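You operate a simulated robot arm through the tools that you are given. There is no shell and no other tool. Be economical: measure what you need, move in short steps, check, and stop when the job is done.

You are at the controls of a simulated two-armed robot. One attempt, no reset.

Task
Get the still bed moving at air 2.0, heat it at 40 C and wipe the lower glass clear.
Fine: set both dials before the heat; leave the glass lit and the wiper down.
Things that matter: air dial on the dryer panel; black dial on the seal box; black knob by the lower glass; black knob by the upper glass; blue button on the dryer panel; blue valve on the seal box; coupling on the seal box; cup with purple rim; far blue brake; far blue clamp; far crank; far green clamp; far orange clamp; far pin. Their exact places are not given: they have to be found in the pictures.

Only the result counts: the job must be done as asked and must still hold three seconds after the hand-in. Knocking over, shifting, dropping, spilling or breaking anything else fails it.

Robot
Two 6-joint arms with fingered hands on one trunk, on a base that drives. Base frame: it is fixed to the floor where the robot stands at the start and does not move with it; the origin is under the middle of the robot, x ahead of it, y to its left, z up. Lengths are in m, angles in rad, forces in N, time in s.
The left shoulder is at the start at [0.094, 0.155, 1.232], the right one opposite. Places, roughly: air dial on the dryer panel [0.9, 0, 1.3]; black dial on the seal box [0.9, 0, 0.7]; black knob by the lower glass [0.6, 0.8, 1.2]; black knob by the upper glass [0.6, 0.8, 1.8]; blue button on the dryer panel [0.9, -0.2, 1.2]; blue valve on the seal box [0.9, -0.2, 0.7]; coupling on the seal box [1, -0.3, 0.9]; far blue brake [0.5, 0.4, 0.1]; far blue clamp [0.8, 1, 0.6]; far crank [0.5, 1.3, 0.6]; far green clamp [0.8, 0.7, 0.6]; far orange clamp [1, 0.4, 0.6]; far pin [0.5, 1, 0.6]; far plug [0.6, 0.8, 0.8]; far slider [0.8, 0.5, 0.6]; far trolley [0.9, 0.9, 0.4]. Payload 4 kg a hand.
Tool frame (each hand has its own): the origin (TCP) lies between the finger pads and is the grasp point; the fingertips stand 0.026 m ahead of it; z points along the fingers, y is the line along which they close. The gripper opens to 0.132 m. The gripper's body begins 0.073 m behind the TCP. The gripper is a hand of 3 fingers: y runs from the thumb to the fingers, the wrist lies at [0, 0, -0.224] in the tool frame, and closing takes about 1.5 s.
Orientation is told as [roll, pitch, yaw] about the base's x, y, z axes, in that order, counted from this pose: with the fingers straight down and closing along the base's y, the tool's x points along the base's -x, its y along +y and its z along -z.

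Tools
- The arms move only by the tool drive_tool. It takes "left_rows", "right_rows" or both (then of equal length, played together; a hand with none holds still); each is a list of rows, each a list of 3 entries, a list of its own where there are three numbers: the turn, a rotation vector about the tool's x, y, z in units of 8 degrees (1.0 is 8 degrees), then the shift along the tool's x, y, z in units of 25 mm (1.0 is 25 mm), then the opening, from 0 (shut) to 1 (fully open). In form: [[[rx, ry, rz], [tx, ty, tz], hand], ...]. A call has 1 to 20 rows; each row shifts and turns the commanded pose from where the row before left it, along the tool's axes as they then stand. A call with a number of a shift or a turn outside -1 to 1 is refused whole. A row lasts 0.2 s, in which the tool goes at most 0.05 m and 0.15 rad; a call with a longer step from one row to the next is refused whole, and so is a gripper value outside its range. Where a pose cannot be reached the arm comes as near as it can. A force on the tool above 60 N (or 10 N above the force at the start of the call, whichever is more), or a blocked arm, ends the call early, and 0.2 s more pass. Each finger travels about 0.153 m/s and halts on what it meets, pressing with about 27 N; the grip force reading is that of the motor and also rises with nothing between the fingers. The clock runs only during rows and for 0.2 s after the last one: add rows that do not move to give the fingers time. It gives the time, the measured TCP pose, the force on the tool (base axes), the opening and the grip force at its end, in the units of the frame above (readings bear some noise), with the torque about the TCP (base axes, N m) and any sound that the robot's microphone picked up.
- Cameras (640 x 400 px; columns grow to the right, rows downward): "scene" is now at [0.1592, 0.0325, 1.5418]; the picture's right is [0.38, -0.92, -0.01], its down [-0.59, -0.24, -0.77] and it looks along [0.71, 0.30, -0.64] (base axes); focal length 214 px, centre (320, 200). "left" rides on the left gripper at [-0.061, 0.003, -0.092] in its tool frame; the picture's right is [-0.05, -1.00, 0.00], its down [0.83, -0.04, -0.55] and it looks along [0.55, -0.03, 0.83] (tool axes); focal length 230 px, centre (320, 200). "right" rides on the right gripper at [0.062, 0.003, -0.092] in its tool frame; the picture's right is [-0.05, 1.00, 0.00], its down [-0.83, -0.04, -0.56] and it looks along [-0.55, -0.03, 0.83] (tool axes); focal length 230 px, centre (320, 200).
- get_image(camera): a new picture of that camera. The clock stands still meanwhile.
- raise_lower(by): slides the trunk up (or, below 0, down) by that many m; the arms and the scene camera ride with it, the base frame stays. It gives what a move gives, with no picture.
- steer(legs): drives the robot by 1 to 6 legs, each [ahead, turn to the left] in m and rad, along the robot's own axes; the way and the turn of a leg run together, so that a leg with both is an arc; at most 1.5 m and 3.142 rad a leg. The arms and the cameras ride along, it lands a little off, and it stops where it bumps. It gives what a move gives.
- hand_shape(shape, hand): the hand has 3 fingers and takes this shape, open, in about a second: jaw (thumb against the fingers, like two jaws); tri (thumb and two fingers); tip (a fingertip pinch); poke (one finger out to press); point (the index stretched); flat (the hand flat); cup (the hand cupped); fist (a fist). The gripper value then closes the fingers along that shape, each until it touches; the sizes above hold for jaw. It gives what a move gives, with no picture.
- pan_tilt(pan, tilt): turns the head with the scene camera to pan (to the left, within 1.501 rad either way) and tilt (down, from -0.506 to 1.204), counted from straight ahead of the robot. It gives what a move gives.
- locate(camera, pixels): there is no depth. For up to 12 entries [column, row, z] of the newest picture of that camera ("zoom" is the newest enlarged one), the place [x, y] in the base frame at which the ray of that pixel passes the height z, good to about 0.003 m. The clock stands still meanwhile.
- zoom(camera, box): a new picture of the part [left, top, right, bottom] of that camera's present view, enlarged. The clock stands still meanwhile.
- close_job(): hands the job in; it is judged then, once.

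Work in short steps. Measure before you move; look again where a grasp or a placing could have gone wrong, and mend it. You have 80 turns and 70 pictures in all, those below and enlarged ones among them. Open the grippers and draw the arms clear of the work before you hand the job in, unless the task says otherwise; then end with one line.

The tools are called after "Request:" by a JSON object that holds its "method" and its "body". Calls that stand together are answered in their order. drive_tool: Moves the arms, as the interface text tells. Its arguments: {"type":"object","properties":{"left_rows":{"type":"array"},"right_rows":{"type":"array"}},"required":[]} The other tools are called the same way: raise_lower (by) slides the trunk up or down; hand_shape (shape, hand) gives the hand a shape; steer (legs) drives the base; pan_tilt (pan, tilt) turns the head that bears the scene camera; get_image (camera) takes a picture; locate (camera, pixels) gives the place at which the rays of pixels pass given heights; zoom (camera, box) takes an enlarged picture of a part of a camera's view; close_job () hands the job in.

At the start:

```text
time: 0.0
left_eef_pos: [0.5116, 0.36, 1.4057]
left_ee_rot: [-0.001, 0.001, -0.001]
left_force: [0.2, 0.0, -0.4]
left_wrist_torque: [0.0, 0.02, -0.04]
left_finger_gap: 0.1319
left_finger_force: 0.1
left_shape: jaw
right_eef_pos: [0.5133, -0.101, 1.4327]
right_ee_rot: [0.001, 0.001, -0.001]
right_force: [0.5, 0.6, 0.2]
right_wrist_torque: [-0.02, -0.01, 0.0]
right_finger_gap: 0.1321
right_finger_force: 0.1
right_shape: jaw
trunk travel left (down, up): [-0.767, 0.073]
robot x, y, heading: [-0.0003, 0.0002, 0.001]
head pan, tilt: [0.391, 0.679]
```

scene: 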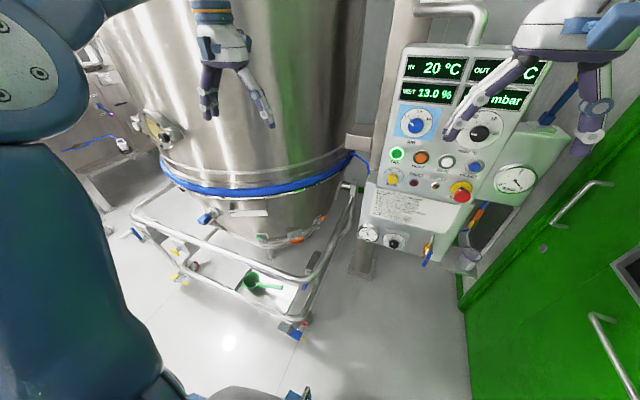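
right: 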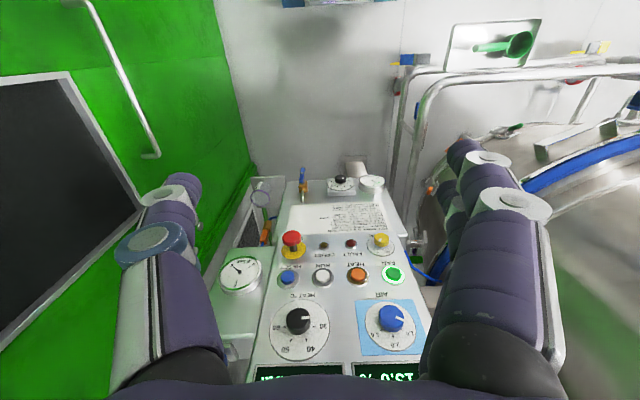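
left: 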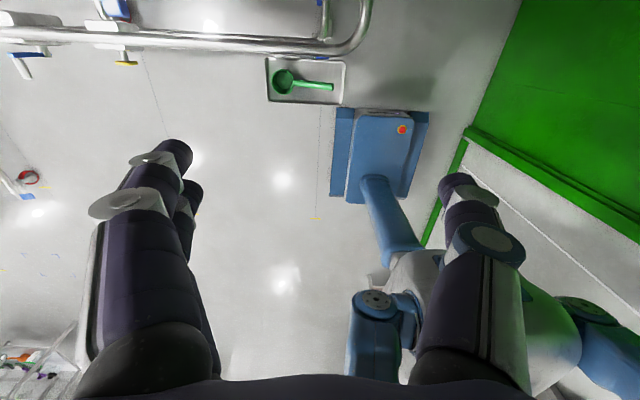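

The panel is at about columns 370-550, rows 40-250 of the scene picture. I zoom in on it to read the labels, and on the tank's side for the lower glass.

Request:
{"method": "zoom", "body": {"camera": "scene", "box": [360, 30, 560, 155]}}

Request:
{"method": "zoom", "body": {"camera": "scene", "box": [350, 130, 550, 280]}}

Request:
{"method": "pan_tilt", "body": {"pan": 0.9, "tilt": 0.1}}

Request:
{"method": "get_image", "body": {"camera": "scene"}}

```text
3.20 times, centred on (460, 92) of scene
```

zoom: 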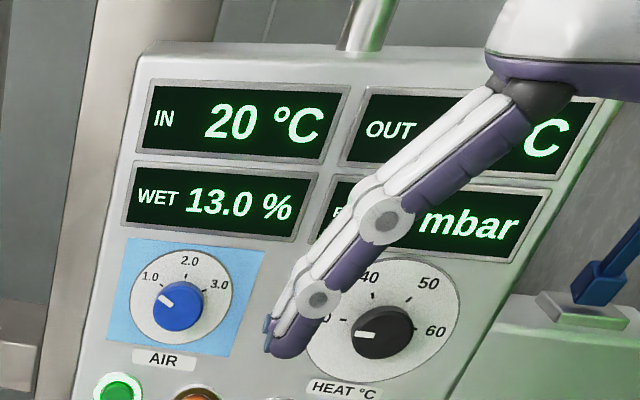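

```text
2.67 times, centred on (450, 205) of scene
```

zoom: 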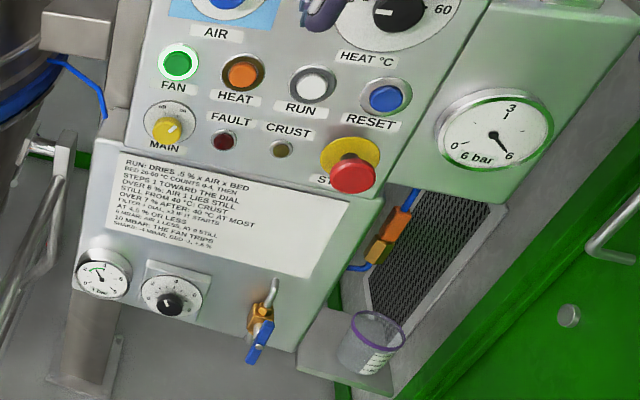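

```text
time: 1.0
left_eef_pos: [0.4843, 0.3616, 1.4159]
left_ee_rot: [0.001, -0.019, -0.002]
left_force: [0.2, 0.4, -0.3]
left_wrist_torque: [0.02, -0.01, 0.01]
left_finger_gap: 0.132
left_finger_force: 0.1
left_shape: jaw
right_eef_pos: [0.4857, -0.1013, 1.4441]
right_ee_rot: [-0.001, -0.018, 0.0]
right_force: [0.0, 0.4, -0.2]
right_wrist_torque: [0.0, -0.02, -0.03]
right_finger_gap: 0.1319
right_finger_force: 0.0
right_shape: jaw
trunk travel left (down, up): [-0.767, 0.073]
robot x, y, heading: [-0.0031, -0.0003, 0.001]
head pan, tilt: [0.901, 0.099]
```

```text
64 pictures are left
```

scene: 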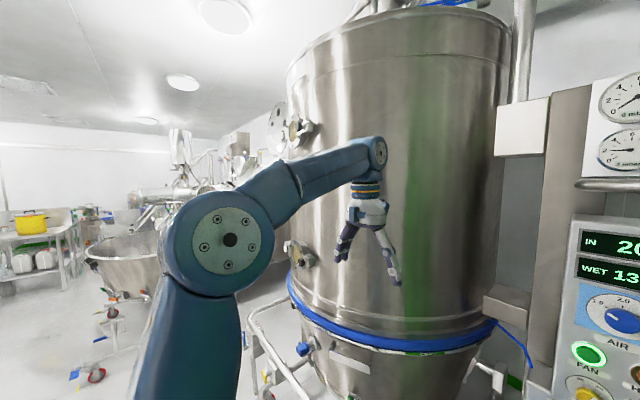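

The bed reads 13.0 % wet with the fan lit. Next I read the notice on the panel at high zoom; the head is turned back toward the panel for this.

Request:
{"method": "pan_tilt", "body": {"pan": -0.1, "tilt": 0.6}}

Request:
{"method": "get_image", "body": {"camera": "scene"}}

```text
time: 2.3
left_eef_pos: [0.4865, 0.3616, 1.4153]
left_ee_rot: [0.0, -0.017, -0.002]
left_force: [0.5, 0.0, -0.6]
left_wrist_torque: [0.0, 0.0, -0.02]
left_finger_gap: 0.132
left_finger_force: 0.1
left_shape: jaw
right_eef_pos: [0.4894, -0.0999, 1.4425]
right_ee_rot: [0.0, -0.017, -0.001]
right_force: [-0.7, 0.4, 0.4]
right_wrist_torque: [0.01, 0.01, -0.02]
right_finger_gap: 0.1317
right_finger_force: 0.0
right_shape: jaw
trunk travel left (down, up): [-0.767, 0.073]
robot x, y, heading: [0.0, -0.0007, -0.001]
head pan, tilt: [-0.099, 0.6]
```

```text
63 pictures are left
```

scene: 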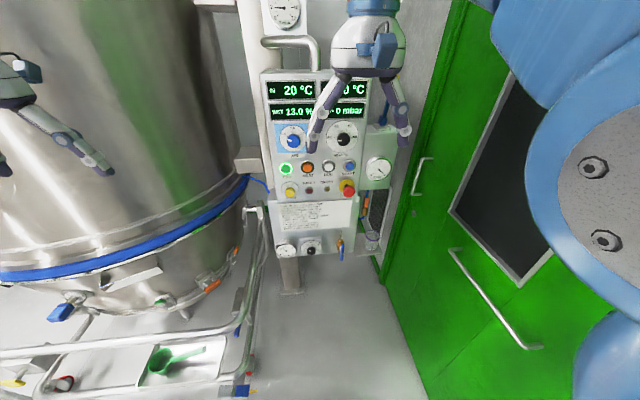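

The notice is at columns 275-352, rows 200-232. I enlarge it and the dials.

Request:
{"method": "zoom", "body": {"camera": "scene", "box": [270, 193, 362, 250]}}

Request:
{"method": "zoom", "body": {"camera": "scene", "box": [262, 70, 402, 205]}}

```text
6.96 times, centred on (316, 222) of scene
```

zoom: 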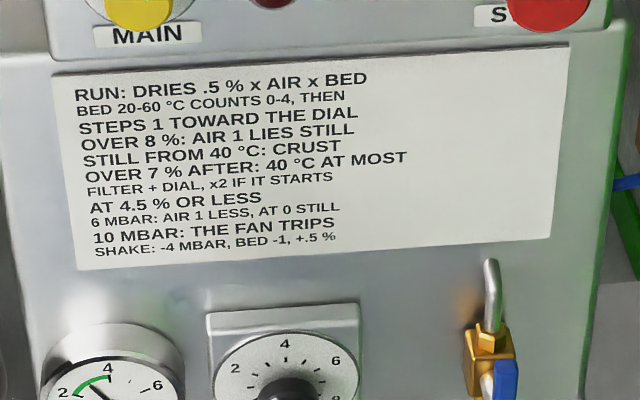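

```text
2.96 times, centred on (332, 138) of scene
```

zoom: 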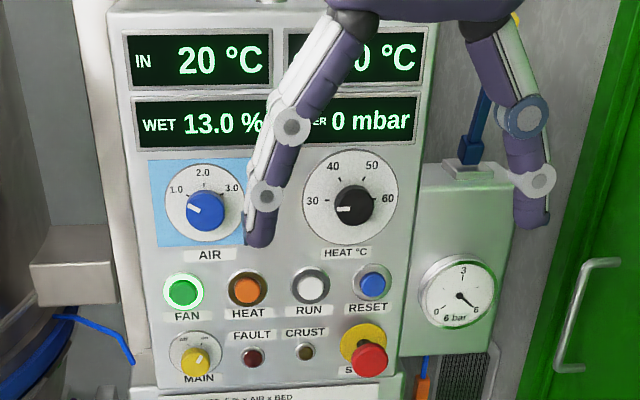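

I take a right-hand picture to triangulate the dials and the HEAT button against the scene view: air knob around (291,140), heat knob around (343,140), HEAT around (307,168).

Request:
{"method": "get_image", "body": {"camera": "right"}}

Request:
{"method": "locate", "body": {"camera": "zoom", "pixels": [[206, 208, 1.25], [206, 208, 1.35], [354, 203, 1.25], [354, 203, 1.35], [246, 287, 1.2], [246, 287, 1.3]]}}

```text
60 pictures are left
```

right: 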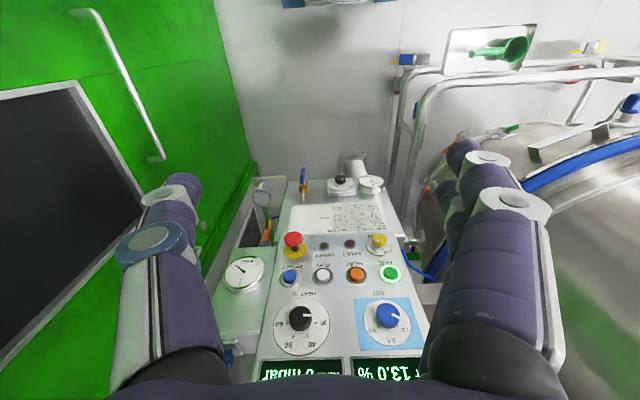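

```text
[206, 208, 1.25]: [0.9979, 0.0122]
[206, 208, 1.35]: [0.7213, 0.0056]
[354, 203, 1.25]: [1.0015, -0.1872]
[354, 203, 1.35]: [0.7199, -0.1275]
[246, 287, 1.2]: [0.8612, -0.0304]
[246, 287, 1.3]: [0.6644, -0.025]
```

I intersect these with the right camera's rays: air knob (388,316), heat knob (301,316), HEAT button (356,274), FAN (391,273).

Request:
{"method": "locate", "body": {"camera": "right", "pixels": [[388, 316, 1.25], [388, 316, 1.35], [301, 316, 1.25], [301, 316, 1.35], [356, 274, 1.2], [356, 274, 1.3]]}}

```text
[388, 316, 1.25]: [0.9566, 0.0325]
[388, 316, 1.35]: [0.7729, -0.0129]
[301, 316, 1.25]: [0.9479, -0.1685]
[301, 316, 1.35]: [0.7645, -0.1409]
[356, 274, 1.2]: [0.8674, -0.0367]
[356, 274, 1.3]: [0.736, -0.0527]
```

Triangulated roughly: air knob ≈ (0.87, 0.01, 1.30), heat knob ≈ (0.86,-0.154,1.30), HEAT ≈ (0.88,-0.03,1.19). I swing the right hand to point forward at x 0.70 in front of the panel, to look closer with its own camera.

Request:
{"method": "drive_tool", "body": {"right_rows": [[[0, -1, 0], [-0.7, 0.1, 0.563], 1], [[0, -1, 0], [-0.616, 0.1, 0.655], 1], [[0, -1, 0], [-0.518, 0.1, 0.735], 1], [[0, -1, 0], [-0.411, 0.1, 0.8], 1], [[0, -1, 0], [-0.296, 0.1, 0.849], 1], [[0, -1, 0], [-0.174, 0.1, 0.882], 1], [[0, -1, 0], [-0.05, 0.1, 0.898], 1], [[0, -1, 0], [0.075, 0.1, 0.895], 1], [[0, -1, 0], [0.2, 0.1, 0.876], 1], [[0, -1, 0], [0.32, 0.1, 0.84], 1], [[0, -1, 0], [0.433, 0.1, 0.5], 1], [[0, 0, 0], [0, 0, 0], 1]]}}

Request:
{"method": "get_image", "body": {"camera": "right"}}

Request:
{"method": "get_image", "body": {"camera": "scene"}}

```text
time: 5.1
left_eef_pos: [0.467, 0.3592, 1.4086]
left_ee_rot: [0.001, 0.009, -0.003]
left_force: [0.1, 0.0, -0.1]
left_wrist_torque: [0.03, -0.02, 0.01]
left_finger_gap: 0.1317
left_finger_force: 0.1
left_shape: jaw
right_eef_pos: [0.7069, -0.1466, 1.3417]
right_ee_rot: [0.836, -1.438, -0.895]
right_force: [-0.1, -0.2, 0.4]
right_wrist_torque: [-0.02, 0.0, -0.03]
right_finger_gap: 0.1319
right_finger_force: 0.1
right_shape: jaw
right hand out of reach, approached as far as the arm can: row 3, 4, 5, 6, 7, 8, 9, 10, 11
trunk travel left (down, up): [-0.767, 0.073]
robot x, y, heading: [-0.0015, -0.001, -0.002]
head pan, tilt: [-0.099, 0.6]
stopped in row 12 (right hand): the arm was blocked; the commanded pose is now the measured one
```

```text
59 pictures are left
```

right: 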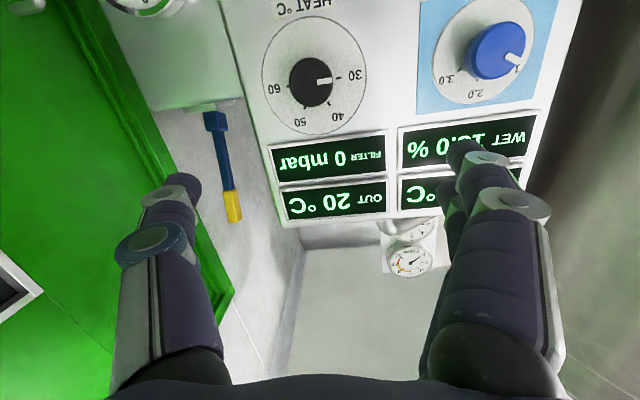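

```text
58 pictures are left
```

scene: 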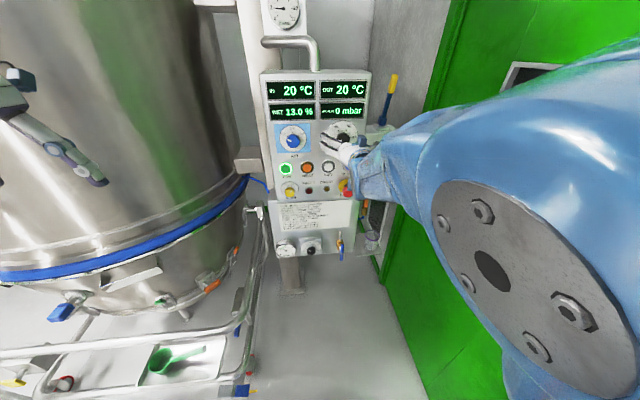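

The hand is now nearly horizontal at (0.707,-0.147,1.342). In its picture (upside down) the air knob's centre is near (497,52) and the heat knob's near (311,82). I get their rays.

Request:
{"method": "locate", "body": {"camera": "right", "pixels": [[497, 52, 1.285], [497, 52, 1.3], [497, 52, 1.315], [311, 82, 1.285], [311, 82, 1.3], [311, 82, 1.315], [485, 52, 1.285], [485, 52, 1.315]]}}

Request:
{"method": "zoom", "body": {"camera": "scene", "box": [262, 70, 402, 205]}}

```text
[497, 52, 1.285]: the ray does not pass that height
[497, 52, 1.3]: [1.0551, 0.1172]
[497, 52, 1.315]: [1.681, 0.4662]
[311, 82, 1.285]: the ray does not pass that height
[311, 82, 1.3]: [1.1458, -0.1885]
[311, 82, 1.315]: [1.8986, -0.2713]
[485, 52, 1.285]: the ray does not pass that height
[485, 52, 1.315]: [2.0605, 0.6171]
```

```text
2.96 times, centred on (332, 138) of scene
```

zoom: 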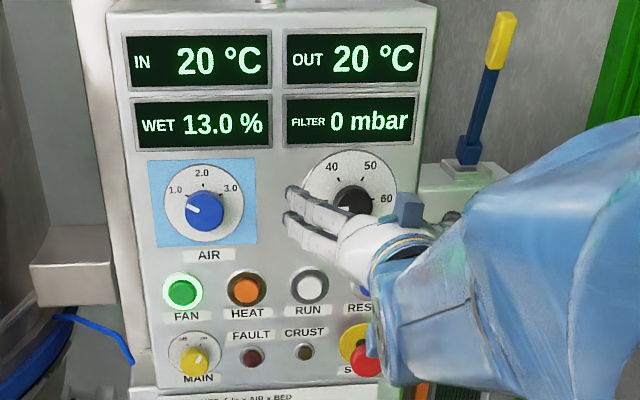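

The geometry agrees: knob fronts at about x 0.873, z 1.295, y 0.011 (air) and -0.160 (heat). I enlarge the dials in the hand's view to read the pointer angles.

Request:
{"method": "zoom", "body": {"camera": "right", "box": [240, 0, 570, 150]}}

```text
1.94 times, centred on (405, 75) of right
```

zoom: 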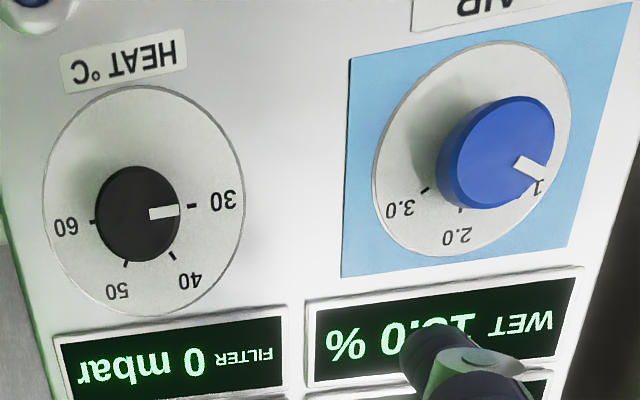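

Heat's pointer is on 30 (9 o'clock) with 40 about 60° clockwise; air's is on 1.0 with 2.0 about 60° clockwise. I straighten the right hand and line it up with the heat knob at a standoff.

Request:
{"method": "drive_tool", "body": {"right_rows": [[[-0.2, -0.32, -0.35], [0.47, -0.13, 0.7], 1], [[-0.2, -0.32, -0.35], [0.47, -0.13, 0.7], 1], [[0, 0, 0], [0.47, -0.13, 0.7], 1], [[0, 0, 0], [0.47, -0.13, 0.7], 1], [[0, 0, 0], [0, 0, 0], 1]]}}

Request:
{"method": "get_image", "body": {"camera": "right"}}

```text
time: 6.3
left_eef_pos: [0.469, 0.3603, 1.4095]
left_ee_rot: [0.0, 0.005, -0.003]
left_force: [-0.2, 0.7, -0.1]
left_wrist_torque: [0.01, 0.02, -0.01]
left_finger_gap: 0.1319
left_finger_force: 0.0
left_shape: jaw
right_eef_pos: [0.7786, -0.1501, 1.2911]
right_ee_rot: [-1.856, -1.542, 1.862]
right_force: [-0.1, -0.5, 0.9]
right_wrist_torque: [-0.02, 0.01, 0.01]
right_finger_gap: 0.1321
right_finger_force: 0.1
right_shape: jaw
trunk travel left (down, up): [-0.767, 0.073]
robot x, y, heading: [-0.0018, 0.0004, 0.005]
head pan, tilt: [-0.099, 0.6]
```

```text
55 pictures are left
```

right: 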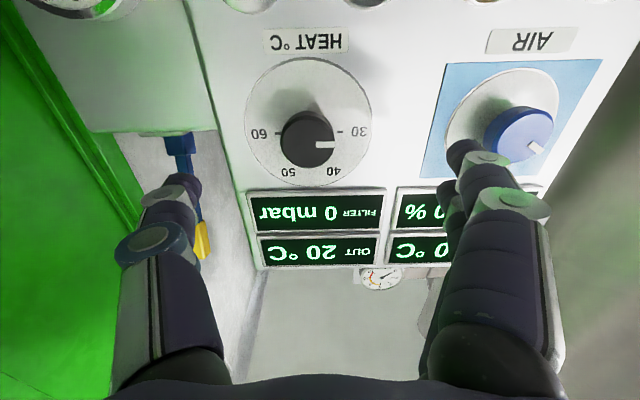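

The hand is now straight and the knob is at (310,140). I refine both knob rays from this view.

Request:
{"method": "locate", "body": {"camera": "right", "pixels": [[309, 143, 1.29], [309, 143, 1.3], [309, 143, 1.31], [526, 135, 1.29], [526, 135, 1.3], [526, 135, 1.31], [308, 122, 1.29], [308, 122, 1.3]]}}

```text
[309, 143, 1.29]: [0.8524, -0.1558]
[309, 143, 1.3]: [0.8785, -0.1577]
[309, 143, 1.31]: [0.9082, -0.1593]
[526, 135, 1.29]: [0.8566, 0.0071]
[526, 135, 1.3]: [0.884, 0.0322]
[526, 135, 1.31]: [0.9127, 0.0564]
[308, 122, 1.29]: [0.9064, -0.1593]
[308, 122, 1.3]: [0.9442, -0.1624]
```

Heat knob front: about (0.873,-0.157,1.298); the panel lies near x 0.91. I advance to TCP x 0.872 with open fingers and close on the knob.

Request:
{"method": "drive_tool", "body": {"right_rows": [[[0, 0, 0], [-0.06, -0.07, 0.93], 1], [[0, 0, 0], [-0.06, -0.07, 0.93], 1], [[0, 0, 0], [-0.06, -0.07, 0.93], 1], [[0, 0, 0], [-0.06, -0.07, 0.93], 1], [[0, 0, 0], [0, 0, 0], 1], [[0, 0, 0], [0, 0, 0], 0.4], [[0, 0, 0], [0, 0, 0], 0.2], [[0, 0, 0], [0, 0, 0], 0.1], [[0, 0, 0], [0, 0, 0], 0], [[0, 0, 0], [0, 0, 0], 0], [[0, 0, 0], [0, 0, 0], 0]]}}

Request:
{"method": "get_image", "body": {"camera": "right"}}

```text
time: 7.5
left_eef_pos: [0.4584, 0.3612, 1.3834]
left_ee_rot: [0.001, 0.081, -0.005]
left_force: [0.2, 1.3, -0.2]
left_wrist_torque: [-0.01, -0.05, 0.02]
left_finger_gap: 0.1321
left_finger_force: 0.0
left_shape: jaw
right_eef_pos: [0.8467, -0.155, 1.3163]
right_ee_rot: [-2.326, -1.533, 2.332]
right_force: [-1.0, -0.8, 0.6]
right_wrist_torque: [-0.01, -0.02, -0.01]
right_finger_gap: 0.1019
right_finger_force: 0.0
right_shape: jaw
trunk travel left (down, up): [-0.767, 0.073]
robot x, y, heading: [0.0019, -0.0009, -0.001]
head pan, tilt: [-0.099, 0.6]
stopped in row 6 (right hand): the arm was blocked; the commanded pose is now the measured one
```

```text
54 pictures are left
```

right: 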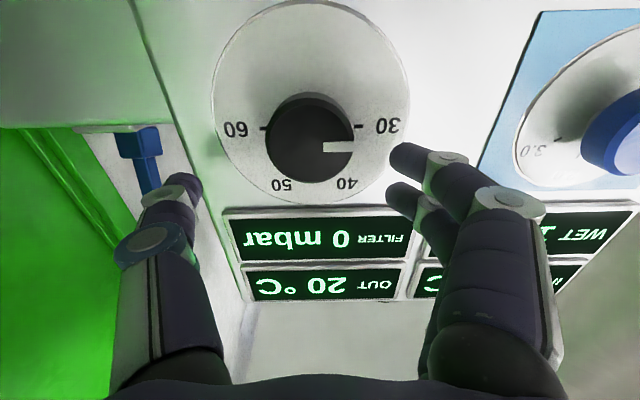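

The arm stopped at x 0.847, z 1.316 without contact force, so I'm 2.5 cm short and 2 cm high. I try the remaining shift in smaller steps, fingers kept open.

Request:
{"method": "drive_tool", "body": {"right_rows": [[[0, 0, 0], [0.4, 0, 0], 1], [[0, 0, 0], [0.36, 0, 0.2], 1], [[0, 0, 0], [0, 0, 0.4], 1], [[0, 0, 0], [0, 0, 0.4], 1], [[0, 0, 0], [0, 0, 0], 1], [[0, 0, 0], [0, 0, 0], 1]]}}

```text
time: 8.5
left_eef_pos: [0.4486, 0.3617, 1.3596]
left_ee_rot: [0.0, 0.152, -0.005]
left_force: [-0.9, 0.0, -0.7]
left_wrist_torque: [-0.05, -0.01, 0.01]
left_finger_gap: 0.1316
left_finger_force: 0.1
left_shape: jaw
right_eef_pos: [0.8473, -0.1547, 1.3117]
right_ee_rot: [-2.563, -1.518, 2.569]
right_force: [0.2, -1.3, 0.1]
right_wrist_torque: [0.0, -0.02, 0.02]
right_finger_gap: 0.1318
right_finger_force: 0.0
right_shape: jaw
trunk travel left (down, up): [-0.767, 0.073]
robot x, y, heading: [-0.0003, 0.0014, 0.001]
head pan, tilt: [-0.099, 0.6]
stopped in row 4 (right hand): the arm was blocked; the commanded pose is now the measured one
```

The arm again stops without force, while the left hand slowly sags. I look at the scene to find what blocks it.

Request:
{"method": "pan_tilt", "body": {"pan": -0.3, "tilt": 0.5}}

Request:
{"method": "get_image", "body": {"camera": "scene"}}

Request:
{"method": "get_image", "body": {"camera": "left"}}

```text
time: 9.2
left_eef_pos: [0.4502, 0.3608, 1.3612]
left_ee_rot: [0.001, 0.151, -0.006]
left_force: [0.3, 0.1, 0.1]
left_wrist_torque: [-0.01, -0.03, 0.0]
left_finger_gap: 0.1322
left_finger_force: 0.0
left_shape: jaw
right_eef_pos: [0.8495, -0.1552, 1.3107]
right_ee_rot: [-2.541, -1.518, 2.55]
right_force: [0.5, 0.4, 0.8]
right_wrist_torque: [0.02, 0.02, 0.02]
right_finger_gap: 0.1318
right_finger_force: 0.0
right_shape: jaw
trunk travel left (down, up): [-0.767, 0.073]
robot x, y, heading: [-0.0014, -0.0013, -0.004]
head pan, tilt: [-0.3, 0.499]
```

```text
53 pictures are left
```

scene: 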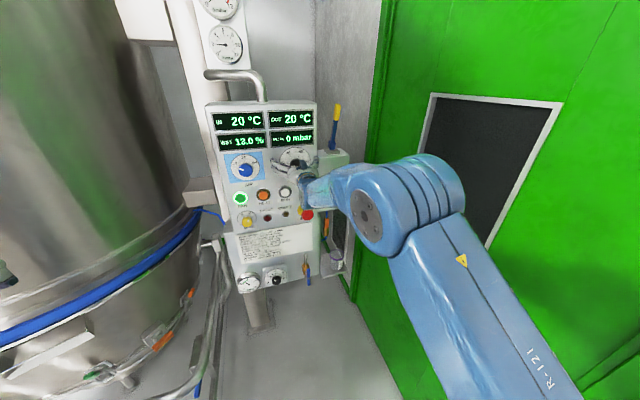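

```text
52 pictures are left
```

left: 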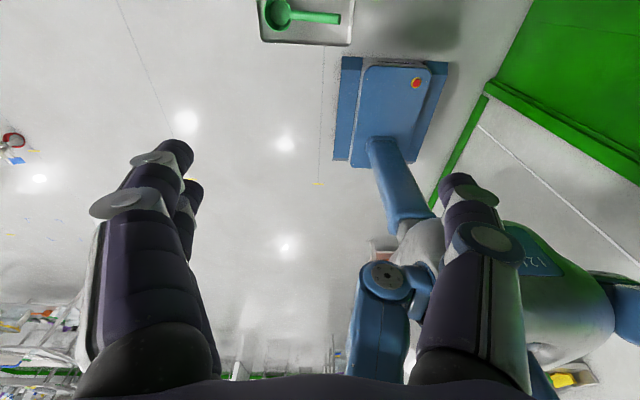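

The right elbow bulges toward the green wall, near (460,190) in the scene. I measure where the wall's foot is to see whether the elbow touches it.

Request:
{"method": "locate", "body": {"camera": "scene", "pixels": [[352, 303, 0.0], [380, 352, 0.0], [408, 399, 0.0], [460, 185, 1.25], [460, 185, 1.3], [410, 165, 1.3], [400, 230, 1.2]]}}

Request:
{"method": "zoom", "body": {"camera": "scene", "box": [280, 100, 640, 325]}}

```text
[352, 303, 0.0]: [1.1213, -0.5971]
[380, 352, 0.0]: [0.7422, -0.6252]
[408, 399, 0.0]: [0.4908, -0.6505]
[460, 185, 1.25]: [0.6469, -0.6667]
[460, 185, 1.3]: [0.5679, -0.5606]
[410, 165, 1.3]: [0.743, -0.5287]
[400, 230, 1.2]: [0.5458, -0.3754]
```

```text
1.78 times, centred on (460, 212) of scene
```

zoom: 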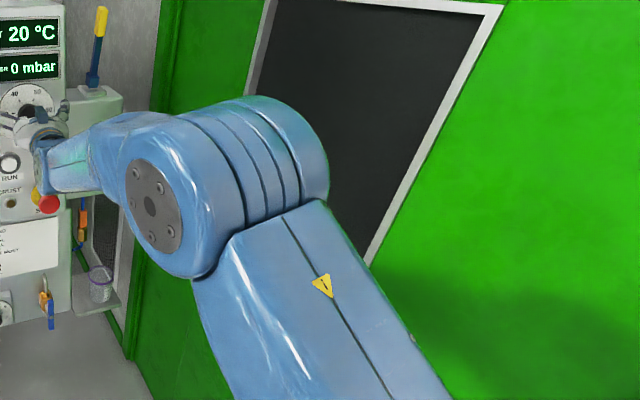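

The wall's at y ≈ -0.62 and the elbow is against it. I back the robot off 0.1 m, which draws the hand straight away from the panel, and then extend the arm straighter.

Request:
{"method": "steer", "body": {"legs": [[-0.1, 0]]}}

Request:
{"method": "drive_tool", "body": {"right_rows": [[[0, 0, 0], [0, 0.5, 0.5], 1], [[0, 0, 0], [0, 0.5, 0.5], 1], [[0, 0, 0], [0, 0.5, 0], 1], [[0, 0, 0], [0, 0.5, 0], 1], [[0, 0, 0], [0, 0, 0], 1]]}}

```text
time: 10.3
left_eef_pos: [0.3537, 0.3611, 1.3813]
left_ee_rot: [0.005, 0.092, -0.002]
left_force: [-0.4, -0.2, -1.0]
left_wrist_torque: [-0.02, 0.03, 0.0]
left_finger_gap: 0.1319
left_finger_force: 0.0
left_shape: jaw
right_eef_pos: [0.762, -0.1548, 1.3013]
right_ee_rot: [-2.431, -1.529, 2.442]
right_force: [-0.7, 0.2, 1.2]
right_wrist_torque: [0.02, -0.03, 0.05]
right_finger_gap: 0.1318
right_finger_force: 0.0
right_shape: jaw
trunk travel left (down, up): [-0.767, 0.073]
robot x, y, heading: [-0.0998, -0.0023, 0.004]
head pan, tilt: [-0.3, 0.499]
```

```text
time: 11.3
left_eef_pos: [0.334, 0.363, 1.332]
left_ee_rot: [0.002, 0.242, -0.005]
left_force: [0.5, 0.9, 0.3]
left_wrist_torque: [-0.02, -0.02, -0.01]
left_finger_gap: 0.1319
left_finger_force: 0.1
left_shape: jaw
right_eef_pos: [0.7489, -0.1082, 1.3286]
right_ee_rot: [-2.693, -1.5, 2.7]
right_force: [-0.3, 0.1, -0.7]
right_wrist_torque: [-0.01, -0.04, 0.0]
right_finger_gap: 0.132
right_finger_force: 0.1
right_shape: jaw
trunk travel left (down, up): [-0.767, 0.073]
robot x, y, heading: [-0.1015, -0.0038, 0.0]
head pan, tilt: [-0.3, 0.499]
stopped in row 4 (right hand): the arm was blocked; the commanded pose is now the measured one
```

Blocked again, and the left hand keeps pitching, so something couples the two arms near the trunk. I look down at the left arm and trunk.

Request:
{"method": "pan_tilt", "body": {"pan": 0.2, "tilt": 1.1}}

Request:
{"method": "get_image", "body": {"camera": "scene"}}

```text
time: 12.3
left_eef_pos: [0.337, 0.3607, 1.3326]
left_ee_rot: [0.003, 0.239, -0.006]
left_force: [0.0, 0.9, 0.1]
left_wrist_torque: [-0.01, 0.0, 0.0]
left_finger_gap: 0.1323
left_finger_force: 0.2
left_shape: jaw
right_eef_pos: [0.7506, -0.1119, 1.3258]
right_ee_rot: [-2.706, -1.502, 2.712]
right_force: [-1.0, 0.1, 0.2]
right_wrist_torque: [0.0, 0.04, 0.03]
right_finger_gap: 0.1319
right_finger_force: 0.1
right_shape: jaw
trunk travel left (down, up): [-0.767, 0.073]
robot x, y, heading: [-0.102, 0.001, 0.001]
head pan, tilt: [0.201, 1.1]
```

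```text
50 pictures are left
```

scene: 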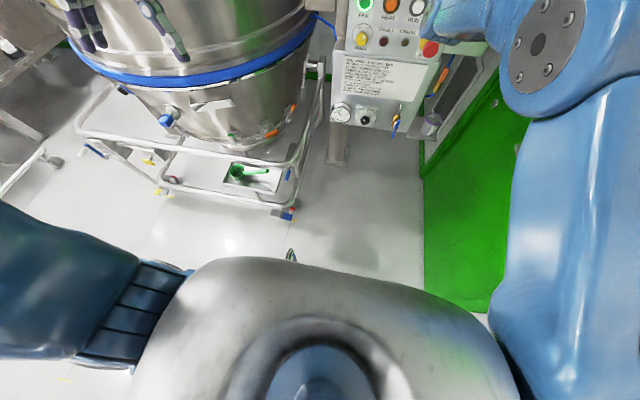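

The arms do not touch each other; the right elbow bulging at (540,50) is what meets the green wall. The left arm has free space on its side, so I fold the right arm back to its start posture and will work the panel with the left hand.

Request:
{"method": "drive_tool", "body": {"right_rows": [[[0, 1, 0], [-0.16, -0.4, -1], 1], [[0, 1, 0], [-0.02, -0.4, -1], 1], [[0, 1, 0], [0.126, -0.4, -1], 1], [[0, 1, 0], [0.266, -0.4, -0.99], 1], [[0, 1, 0], [0.4, -0.4, -0.944], 1], [[0, 1, 0], [0.53, -0.4, -0.88], 1], [[0, 1, 0], [0.646, -0.4, -0.8], 1], [[0, 1, 0], [0.75, -0.4, -0.7], 1], [[0, 1, 0], [0.84, -0.4, -0.588], 1], [[0, 1, 0], [0.915, -0.4, -0.465], 1], [[0, 1, 0], [0.97, -0.4, -0.333], 1], [[0, 0, 0], [1, -0.4, -0.23], 1], [[0, 0, 0], [1, -0.4, -0.23], 1], [[0, 0, 0], [0, 0, 0], 1]]}}

```text
time: 15.3
left_eef_pos: [0.3368, 0.3618, 1.3337]
left_ee_rot: [0.003, 0.238, -0.004]
left_force: [0.2, -0.2, -0.1]
left_wrist_torque: [0.03, 0.0, 0.04]
left_finger_gap: 0.1322
left_finger_force: 0.0
left_shape: jaw
right_eef_pos: [0.4255, -0.243, 1.3624]
right_ee_rot: [-0.027, -0.095, 0.01]
right_force: [-0.7, -0.8, 0.2]
right_wrist_torque: [-0.01, 0.03, -0.02]
right_finger_gap: 0.1318
right_finger_force: 0.1
right_shape: jaw
right hand out of reach, approached as far as the arm can: row 3, 4
trunk travel left (down, up): [-0.767, 0.073]
robot x, y, heading: [-0.098, -0.003, 0.005]
head pan, tilt: [0.201, 1.1]
```

The right arm folded fine. Now I swing the left hand to horizontal, aimed at the air knob with a standoff near x 0.70.

Request:
{"method": "drive_tool", "body": {"left_rows": [[[0, -1, 0], [-0.9, -0.825, -0.07], 1], [[0, -1, 0], [-0.9, -0.825, 0.055], 1], [[0, -1, 0], [-0.885, -0.825, 0.18], 1], [[0, -1, 0], [-0.852, -0.825, 0.3], 1], [[0, -1, 0], [-0.8, -0.825, 0.417], 1], [[0, -1, 0], [-0.736, -0.825, 0.524], 1], [[0, -1, 0], [-0.655, -0.825, 0.622], 1], [[0, -1, 0], [-0.563, -0.825, 0.707], 1], [[0, -1, 0], [-0.459, -0.825, 0.778], 1], [[0, -1, 0], [-0.346, -0.825, 0.835], 1], [[0, -1, 0], [-0.227, -0.825, 0.875], 1], [[0, -1, 0], [-0.103, -0.825, 0.898], 1], [[0, -0.95, 0], [0.023, -0.825, 0.9], 1], [[0, 0, 0], [0.08, -0.825, 0.9], 1], [[0, 0, 0], [0.08, -0.825, 0.9], 1], [[0, 0, 0], [0.08, -0.825, 0.9], 1], [[0, 0, 0], [0, 0, 0], 1]]}}

Request:
{"method": "get_image", "body": {"camera": "left"}}

```text
time: 18.9
left_eef_pos: [0.6879, 0.0744, 1.3962]
left_ee_rot: [-0.161, -1.375, 0.056]
left_force: [0.2, -0.2, -0.1]
left_wrist_torque: [-0.05, -0.02, 0.02]
left_finger_gap: 0.132
left_finger_force: 0.1
left_shape: jaw
left hand out of reach, approached as far as the arm can: row 1, 2, 3, 4, 5, 10, 11, 12, 13, 14, 15, 16
right_eef_pos: [0.4229, -0.2434, 1.3632]
right_ee_rot: [-0.029, -0.098, 0.011]
right_force: [0.6, 0.0, -0.6]
right_wrist_torque: [-0.01, -0.04, 0.01]
right_finger_gap: 0.132
right_finger_force: 0.1
right_shape: jaw
trunk travel left (down, up): [-0.767, 0.073]
robot x, y, heading: [-0.1001, 0.0, 0.002]
head pan, tilt: [0.201, 1.1]
```

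```text
49 pictures are left
```

left: 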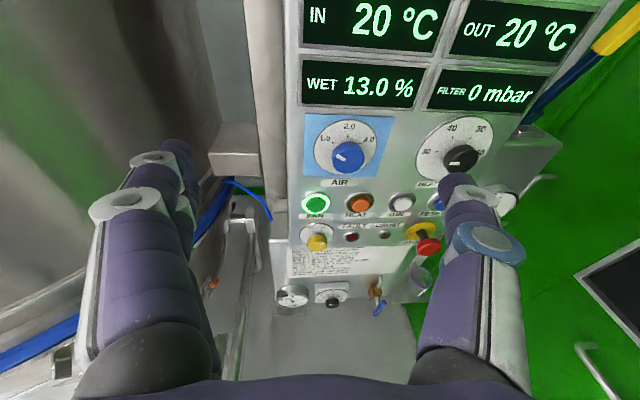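

The picture is good: air knob at (347,157), HEAT at (358,204). The pose fell short of the command, so I nudge forward a little to see how the command stands.

Request:
{"method": "drive_tool", "body": {"left_rows": [[[0, 0, 0], [0, 0, 0.8], 1], [[0, 0, 0], [0, 0, 0.8], 1], [[0, 0, 0], [0, 0, 0], 1]]}}

```text
time: 19.7
left_eef_pos: [0.7161, 0.0758, 1.4058]
left_ee_rot: [-0.143, -1.376, 0.057]
left_force: [-0.6, -0.4, 0.1]
left_wrist_torque: [0.0, 0.02, 0.03]
left_finger_gap: 0.1321
left_finger_force: 0.0
left_shape: jaw
left hand out of reach, approached as far as the arm can: row 1, 2
right_eef_pos: [0.4239, -0.245, 1.3623]
right_ee_rot: [-0.027, -0.098, 0.01]
right_force: [0.4, 1.0, -1.1]
right_wrist_torque: [-0.03, 0.01, -0.03]
right_finger_gap: 0.132
right_finger_force: 0.2
right_shape: jaw
trunk travel left (down, up): [-0.767, 0.073]
robot x, y, heading: [-0.0991, 0.0012, -0.003]
head pan, tilt: [0.201, 1.1]
```

The left hand cannot come inward/lower in this posture (wrist bend limit), just as the right could not move inward. A robot placed further left and back would suit the right arm, and gets its elbow off the wall. First I fold the left arm back.

Request:
{"method": "drive_tool", "body": {"left_rows": [[[0, 0, 0], [0, 0.8, -1], 1], [[0, 1, 0], [-0.03, 0.8, -1], 1], [[0, 1, 0], [0.1, 0.8, -0.9], 1], [[0, 1, 0], [0.23, 0.8, -0.875], 1], [[0, 1, 0], [0.346, 0.8, -0.835], 1], [[0, 1, 0], [0.459, 0.8, -0.778], 1], [[0, 1, 0], [0.563, 0.8, -0.707], 1], [[0, 1, 0], [0.655, 0.8, -0.622], 1], [[0, 1, 0], [0.736, 0.8, -0.524], 1], [[0, 1, 0], [0.8, 0.8, -0.417], 1], [[0, 1, 0], [0.852, 0.8, -0.3], 1], [[0, 1, 0], [0.885, 0.8, -0.18], 1], [[0, 0.25, 0], [0.9, 0.8, -0.055], 1], [[0, 0, 0], [0.5, 0.5, -0.4], 1], [[0, 0, 0], [0, 0, 0], 1]]}}

Request:
{"method": "pan_tilt", "body": {"pan": 0.9, "tilt": 0.6}}

Request:
{"method": "get_image", "body": {"camera": "scene"}}

```text
time: 21.6
left_eef_pos: [0.5437, 0.2349, 1.4359]
left_ee_rot: [-0.034, -0.468, -0.095]
left_force: [-0.2, 0.2, -0.1]
left_wrist_torque: [0.0, -0.06, 0.03]
left_finger_gap: 0.1319
left_finger_force: 0.1
left_shape: jaw
left hand out of reach, approached as far as the arm can: row 1, 2
right_eef_pos: [0.4039, -0.2415, 1.3514]
right_ee_rot: [-0.03, -0.062, 0.01]
right_force: [-1.4, 0.4, 0.4]
right_wrist_torque: [0.01, -0.05, -0.03]
right_finger_gap: 0.1322
right_finger_force: 0.1
right_shape: jaw
trunk travel left (down, up): [-0.767, 0.073]
robot x, y, heading: [-0.0993, 0.0001, 0.001]
head pan, tilt: [0.201, 1.1]
stopped in row 9 (left hand): the arm was blocked; the commanded pose is now the measured one
```

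```text
time: 22.6
left_eef_pos: [0.5488, 0.2351, 1.4334]
left_ee_rot: [-0.033, -0.464, -0.094]
left_force: [0.1, -0.3, 0.0]
left_wrist_torque: [-0.01, -0.01, -0.04]
left_finger_gap: 0.132
left_finger_force: 0.1
left_shape: jaw
right_eef_pos: [0.4085, -0.2435, 1.3517]
right_ee_rot: [-0.028, -0.063, 0.011]
right_force: [-0.6, -0.4, 0.0]
right_wrist_torque: [0.03, -0.01, -0.01]
right_finger_gap: 0.1319
right_finger_force: 0.1
right_shape: jaw
trunk travel left (down, up): [-0.767, 0.073]
robot x, y, heading: [-0.1015, -0.0013, 0.0]
head pan, tilt: [0.901, 0.6]
```

```text
48 pictures are left
```

scene: 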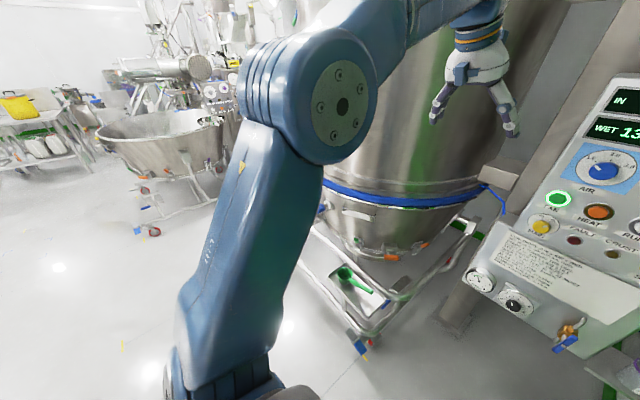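

The block happened in free air, so it's joint lag in awkward postures; slower steps and a better base position should help. Space to the left is clear, so I shift the robot about 0.15 m left and slightly back.

Request:
{"method": "steer", "body": {"legs": [[-0.4, 0], [0, 0.5], [0.313, 0], [0, -0.5]]}}

Request:
{"method": "pan_tilt", "body": {"pan": -0.2, "tilt": 0.5}}

Request:
{"method": "get_image", "body": {"camera": "scene"}}

```text
time: 23.4
left_eef_pos: [0.4962, 0.233, 1.4571]
left_ee_rot: [-0.03, -0.496, -0.101]
left_force: [-0.6, 0.5, -1.1]
left_wrist_torque: [0.02, 0.05, 0.01]
left_finger_gap: 0.132
left_finger_force: 0.1
left_shape: jaw
right_eef_pos: [0.375, -0.2436, 1.3001]
right_ee_rot: [-0.03, 0.079, 0.011]
right_force: [0.2, -0.3, -0.2]
right_wrist_torque: [0.01, 0.04, -0.04]
right_finger_gap: 0.1321
right_finger_force: 0.0
right_shape: jaw
trunk travel left (down, up): [-0.767, 0.073]
robot x, y, heading: [-0.1033, 0.0012, 0.001]
head pan, tilt: [0.901, 0.6]
stopped in leg 1: the robot was blocked; the commanded pose is now the measured one
```

```text
time: 24.7
left_eef_pos: [0.4948, 0.2339, 1.4589]
left_ee_rot: [-0.028, -0.497, -0.098]
left_force: [0.4, 0.0, 1.2]
left_wrist_torque: [0.0, 0.01, -0.01]
left_finger_gap: 0.132
left_finger_force: 0.1
left_shape: jaw
right_eef_pos: [0.3726, -0.243, 1.3017]
right_ee_rot: [-0.025, 0.072, 0.01]
right_force: [0.3, 0.3, 0.4]
right_wrist_torque: [0.01, 0.03, 0.04]
right_finger_gap: 0.1318
right_finger_force: 0.1
right_shape: jaw
trunk travel left (down, up): [-0.767, 0.073]
robot x, y, heading: [-0.1021, -0.0, 0.006]
head pan, tilt: [-0.201, 0.499]
```

```text
47 pictures are left
```

scene: 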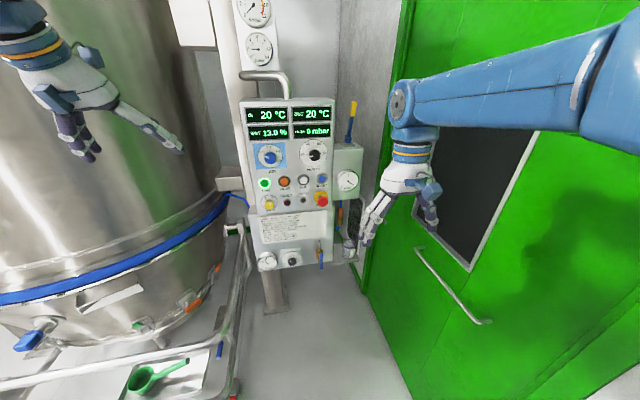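

The base was blocked right away when backing. I look to both sides to find what the robot or an elbow is against.

Request:
{"method": "pan_tilt", "body": {"pan": -1.4, "tilt": 0.6}}

Request:
{"method": "get_image", "body": {"camera": "scene"}}

Request:
{"method": "get_image", "body": {"camera": "right"}}

Request:
{"method": "get_image", "body": {"camera": "left"}}

```text
time: 26.1
left_eef_pos: [0.4944, 0.2329, 1.458]
left_ee_rot: [-0.031, -0.499, -0.097]
left_force: [0.8, 0.0, 0.0]
left_wrist_torque: [0.01, -0.03, 0.0]
left_finger_gap: 0.1319
left_finger_force: 0.1
left_shape: jaw
right_eef_pos: [0.3721, -0.2441, 1.3021]
right_ee_rot: [-0.026, 0.071, 0.011]
right_force: [0.0, -0.1, 0.4]
right_wrist_torque: [0.02, 0.01, -0.02]
right_finger_gap: 0.132
right_finger_force: 0.1
right_shape: jaw
trunk travel left (down, up): [-0.767, 0.073]
robot x, y, heading: [-0.1048, -0.0019, 0.004]
head pan, tilt: [-1.4, 0.6]
```

```text
46 pictures are left
```

scene: 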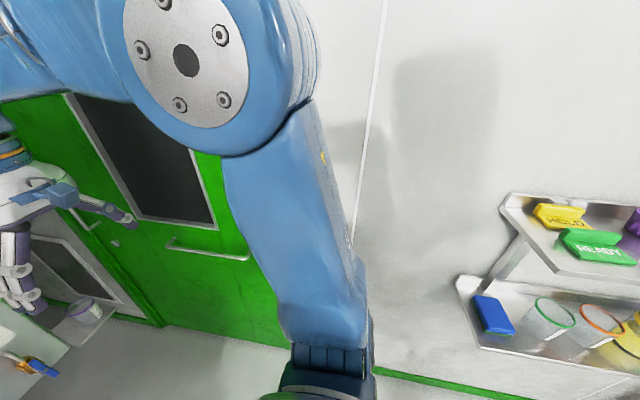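

```text
45 pictures are left
```

right: 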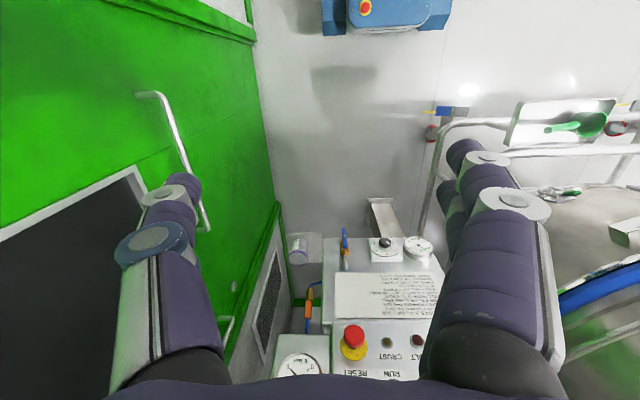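

```text
44 pictures are left
```

left: 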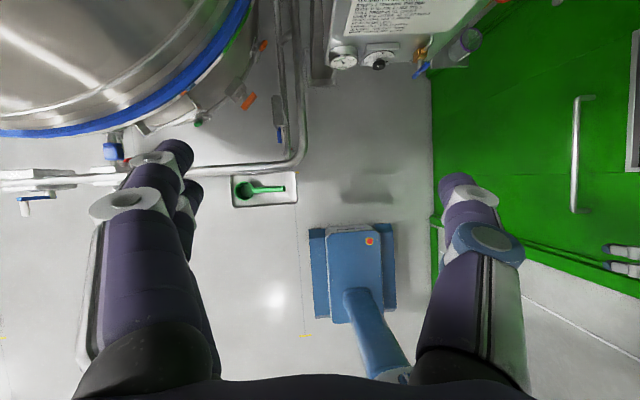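

A shelf with tags and cups stands behind-right, near (510,195)-(460,280), and the right elbow is close to the wall. I measure these.

Request:
{"method": "locate", "body": {"camera": "scene", "pixels": [[505, 200, 0.9], [505, 200, 0.7], [580, 268, 0.9], [580, 268, 0.7], [490, 345, 0.6], [490, 345, 0.4], [372, 370, 0.0], [530, 398, 0.0], [300, 60, 1.4], [300, 60, 1.5], [165, 325, 0.0]]}}

```text
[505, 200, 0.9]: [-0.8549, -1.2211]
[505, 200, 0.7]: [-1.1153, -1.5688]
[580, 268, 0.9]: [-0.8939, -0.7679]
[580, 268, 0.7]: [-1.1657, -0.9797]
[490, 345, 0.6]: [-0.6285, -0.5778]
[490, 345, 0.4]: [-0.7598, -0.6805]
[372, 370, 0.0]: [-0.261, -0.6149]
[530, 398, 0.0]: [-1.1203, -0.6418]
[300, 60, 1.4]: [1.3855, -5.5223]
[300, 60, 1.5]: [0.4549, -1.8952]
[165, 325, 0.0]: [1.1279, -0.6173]
```

The shelf is far (x < -0.5), so the right elbow, which I pushed outward by moving that hand to y -0.24, is what's pressed on the wall at y -0.615. I bring the right hand back inward gently.

Request:
{"method": "drive_tool", "body": {"right_rows": [[[0, 0, 0], [0, 0.6, 0], 1], [[0, 0, 0], [0, 0.6, 0], 1], [[0, 0, 0], [0, 0.6, 0], 1], [[0, 0, 0], [0, 0.6, 0], 1], [[0, 0, 0], [0, 0.6, 0], 1], [[0, 0, 0], [0, 0.6, 0], 1], [[0, 0, 0], [0, 0.6, 0], 1], [[0, 0, 0], [0, 0.6, 0], 1], [[0, 0, 0], [0, 0, 0], 1]]}}

Request:
{"method": "steer", "body": {"legs": [[-0.05, 0]]}}

```text
time: 28.1
left_eef_pos: [0.4948, 0.2343, 1.4585]
left_ee_rot: [-0.031, -0.501, -0.098]
left_force: [0.0, 0.0, 0.0]
left_wrist_torque: [0.0, -0.03, 0.0]
left_finger_gap: 0.1322
left_finger_force: 0.1
left_shape: jaw
right_eef_pos: [0.3812, -0.1387, 1.3159]
right_ee_rot: [-0.029, 0.026, 0.009]
right_force: [-0.6, 0.5, -0.5]
right_wrist_torque: [0.0, 0.0, 0.0]
right_finger_gap: 0.1319
right_finger_force: 0.1
right_shape: jaw
right hand out of reach, approached as far as the arm can: row 1, 2
trunk travel left (down, up): [-0.767, 0.073]
robot x, y, heading: [-0.099, -0.0009, -0.001]
head pan, tilt: [-1.4, 0.6]
```

```text
time: 29.0
left_eef_pos: [0.4294, 0.2348, 1.4612]
left_ee_rot: [-0.03, -0.508, -0.098]
left_force: [0.7, 0.3, 0.9]
left_wrist_torque: [0.01, 0.0, -0.02]
left_finger_gap: 0.132
left_finger_force: 0.0
left_shape: jaw
right_eef_pos: [0.3156, -0.1365, 1.337]
right_ee_rot: [-0.028, -0.024, 0.01]
right_force: [0.2, 0.0, -0.3]
right_wrist_torque: [0.01, 0.0, 0.0]
right_finger_gap: 0.1321
right_finger_force: 0.0
right_shape: jaw
trunk travel left (down, up): [-0.767, 0.073]
robot x, y, heading: [-0.1551, -0.0012, 0.001]
head pan, tilt: [-1.4, 0.6]
```

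Backing works now. I carry out the shift to the left in full.

Request:
{"method": "steer", "body": {"legs": [[-0.35, 0], [0, 0.5], [0.36, 0], [0, -0.5]]}}

Request:
{"method": "pan_tilt", "body": {"pan": -0.1, "tilt": 0.5}}

Request:
{"method": "get_image", "body": {"camera": "scene"}}

```text
time: 33.7
left_eef_pos: [-0.051, 0.5119, 1.479]
left_ee_rot: [-0.023, -0.54, 0.39]
left_force: [0.1, 0.9, 2.3]
left_wrist_torque: [-0.07, 0.14, -0.01]
left_finger_gap: 0.1317
left_finger_force: 0.0
left_shape: jaw
right_eef_pos: [0.0283, 0.1321, 1.3499]
right_ee_rot: [-0.028, -0.056, 0.502]
right_force: [-1.8, -1.1, 4.7]
right_wrist_torque: [0.08, -0.09, -0.02]
right_finger_gap: 0.1318
right_finger_force: 0.0
right_shape: jaw
trunk travel left (down, up): [-0.767, 0.073]
robot x, y, heading: [-0.4182, 0.0452, 0.541]
head pan, tilt: [-1.4, 0.6]
stopped in leg 3: the robot was blocked; the commanded pose is now the measured one
```

```text
time: 35.2
left_eef_pos: [0.0341, 0.5601, 1.4371]
left_ee_rot: [-0.034, -0.471, 0.397]
left_force: [-0.2, -0.7, -1.4]
left_wrist_torque: [0.03, -0.04, -0.03]
left_finger_gap: 0.1321
left_finger_force: 0.0
left_shape: jaw
right_eef_pos: [0.1051, 0.1742, 1.3172]
right_ee_rot: [-0.025, 0.012, 0.5]
right_force: [-1.1, 0.1, -0.7]
right_wrist_torque: [0.08, -0.09, -0.02]
right_finger_gap: 0.132
right_finger_force: 0.1
right_shape: jaw
trunk travel left (down, up): [-0.767, 0.073]
robot x, y, heading: [-0.4137, 0.0474, 0.542]
head pan, tilt: [-0.099, 0.499]
```

```text
43 pictures are left
```

scene: 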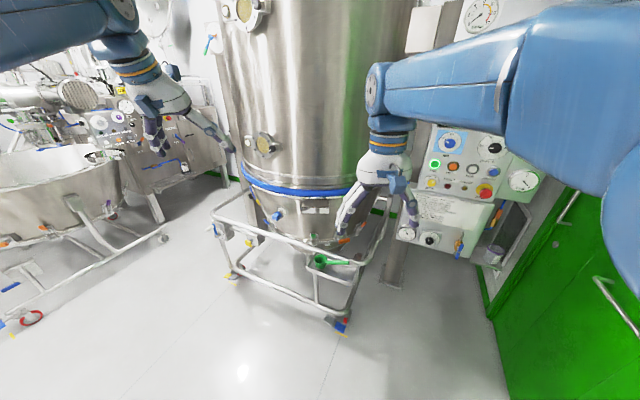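

The robot stopped at (-0.414, 0.047) heading 0.54, with nothing visible in front (open floor, trolley well ahead). I check with a short leg.

Request:
{"method": "steer", "body": {"legs": [[0.12, 0]]}}

Request:
{"method": "get_image", "body": {"camera": "left"}}

```text
time: 36.5
left_eef_pos: [0.0858, 0.5932, 1.4678]
left_ee_rot: [-0.027, -0.521, 0.394]
left_force: [-1.1, -0.9, 1.4]
left_wrist_torque: [0.02, -0.03, -0.01]
left_finger_gap: 0.1319
left_finger_force: 0.0
left_shape: jaw
right_eef_pos: [0.1642, 0.2136, 1.3222]
right_ee_rot: [-0.028, 0.01, 0.501]
right_force: [-0.6, -0.2, -0.1]
right_wrist_torque: [0.04, -0.08, 0.0]
right_finger_gap: 0.1319
right_finger_force: 0.1
right_shape: jaw
trunk travel left (down, up): [-0.767, 0.073]
robot x, y, heading: [-0.3093, 0.112, 0.542]
head pan, tilt: [-0.099, 0.499]
```

```text
42 pictures are left
```

left: 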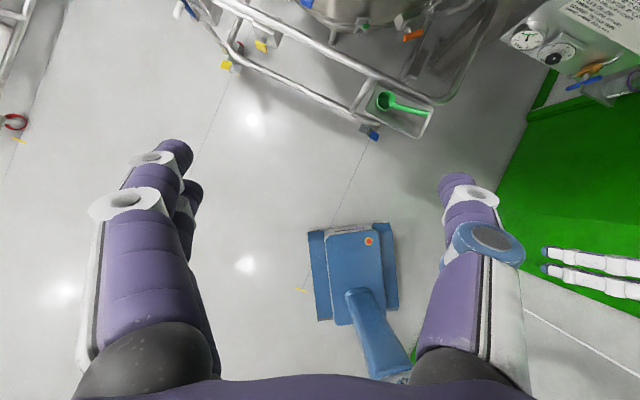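

The short leg worked, so the earlier stop was sway. One more short leg, then turn back to heading zero.

Request:
{"method": "steer", "body": {"legs": [[0.12, 0]]}}

Request:
{"method": "steer", "body": {"legs": [[0, -0.27]]}}

Request:
{"method": "steer", "body": {"legs": [[0, -0.27]]}}

Request:
{"method": "get_image", "body": {"camera": "scene"}}

```text
time: 37.7
left_eef_pos: [0.1528, 0.6325, 1.4818]
left_ee_rot: [-0.022, -0.547, 0.394]
left_force: [0.8, 0.1, 2.4]
left_wrist_torque: [-0.03, 0.08, 0.04]
left_finger_gap: 0.1316
left_finger_force: 0.1
left_shape: jaw
right_eef_pos: [0.2351, 0.2561, 1.3386]
right_ee_rot: [-0.026, -0.029, 0.503]
right_force: [-0.1, -0.9, 4.3]
right_wrist_torque: [0.04, -0.05, -0.03]
right_finger_gap: 0.132
right_finger_force: 0.2
right_shape: jaw
trunk travel left (down, up): [-0.767, 0.073]
robot x, y, heading: [-0.2105, 0.1743, 0.544]
head pan, tilt: [-0.099, 0.499]
```

```text
time: 39.1
left_eef_pos: [0.3302, 0.5394, 1.4549]
left_ee_rot: [-0.034, -0.498, 0.124]
left_force: [0.9, 0.5, -1.1]
left_wrist_torque: [-0.05, -0.01, -0.01]
left_finger_gap: 0.1321
left_finger_force: 0.0
left_shape: jaw
right_eef_pos: [0.3074, 0.1524, 1.3077]
right_ee_rot: [-0.033, 0.061, 0.228]
right_force: [0.8, -0.3, -1.3]
right_wrist_torque: [-0.03, 0.1, 0.02]
right_finger_gap: 0.1318
right_finger_force: 0.0
right_shape: jaw
trunk travel left (down, up): [-0.767, 0.073]
robot x, y, heading: [-0.2088, 0.1772, 0.26]
head pan, tilt: [-0.099, 0.499]
```

```text
time: 40.4
left_eef_pos: [0.3733, 0.3834, 1.462]
left_ee_rot: [-0.03, -0.505, -0.144]
left_force: [0.9, 0.5, -0.6]
left_wrist_torque: [-0.01, 0.02, -0.03]
left_finger_gap: 0.1319
left_finger_force: 0.1
left_shape: jaw
right_eef_pos: [0.263, 0.0156, 1.3028]
right_ee_rot: [-0.033, 0.098, -0.04]
right_force: [1.2, 0.6, 0.6]
right_wrist_torque: [-0.02, 0.04, 0.0]
right_finger_gap: 0.132
right_finger_force: 0.1
right_shape: jaw
trunk travel left (down, up): [-0.767, 0.073]
robot x, y, heading: [-0.2109, 0.1796, -0.009]
head pan, tilt: [-0.099, 0.499]
```

```text
41 pictures are left
```

scene: 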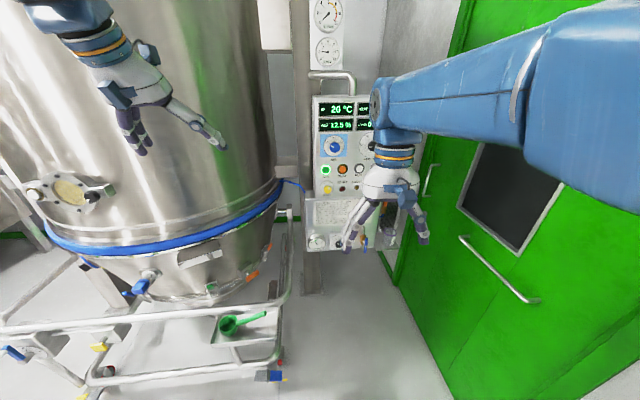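

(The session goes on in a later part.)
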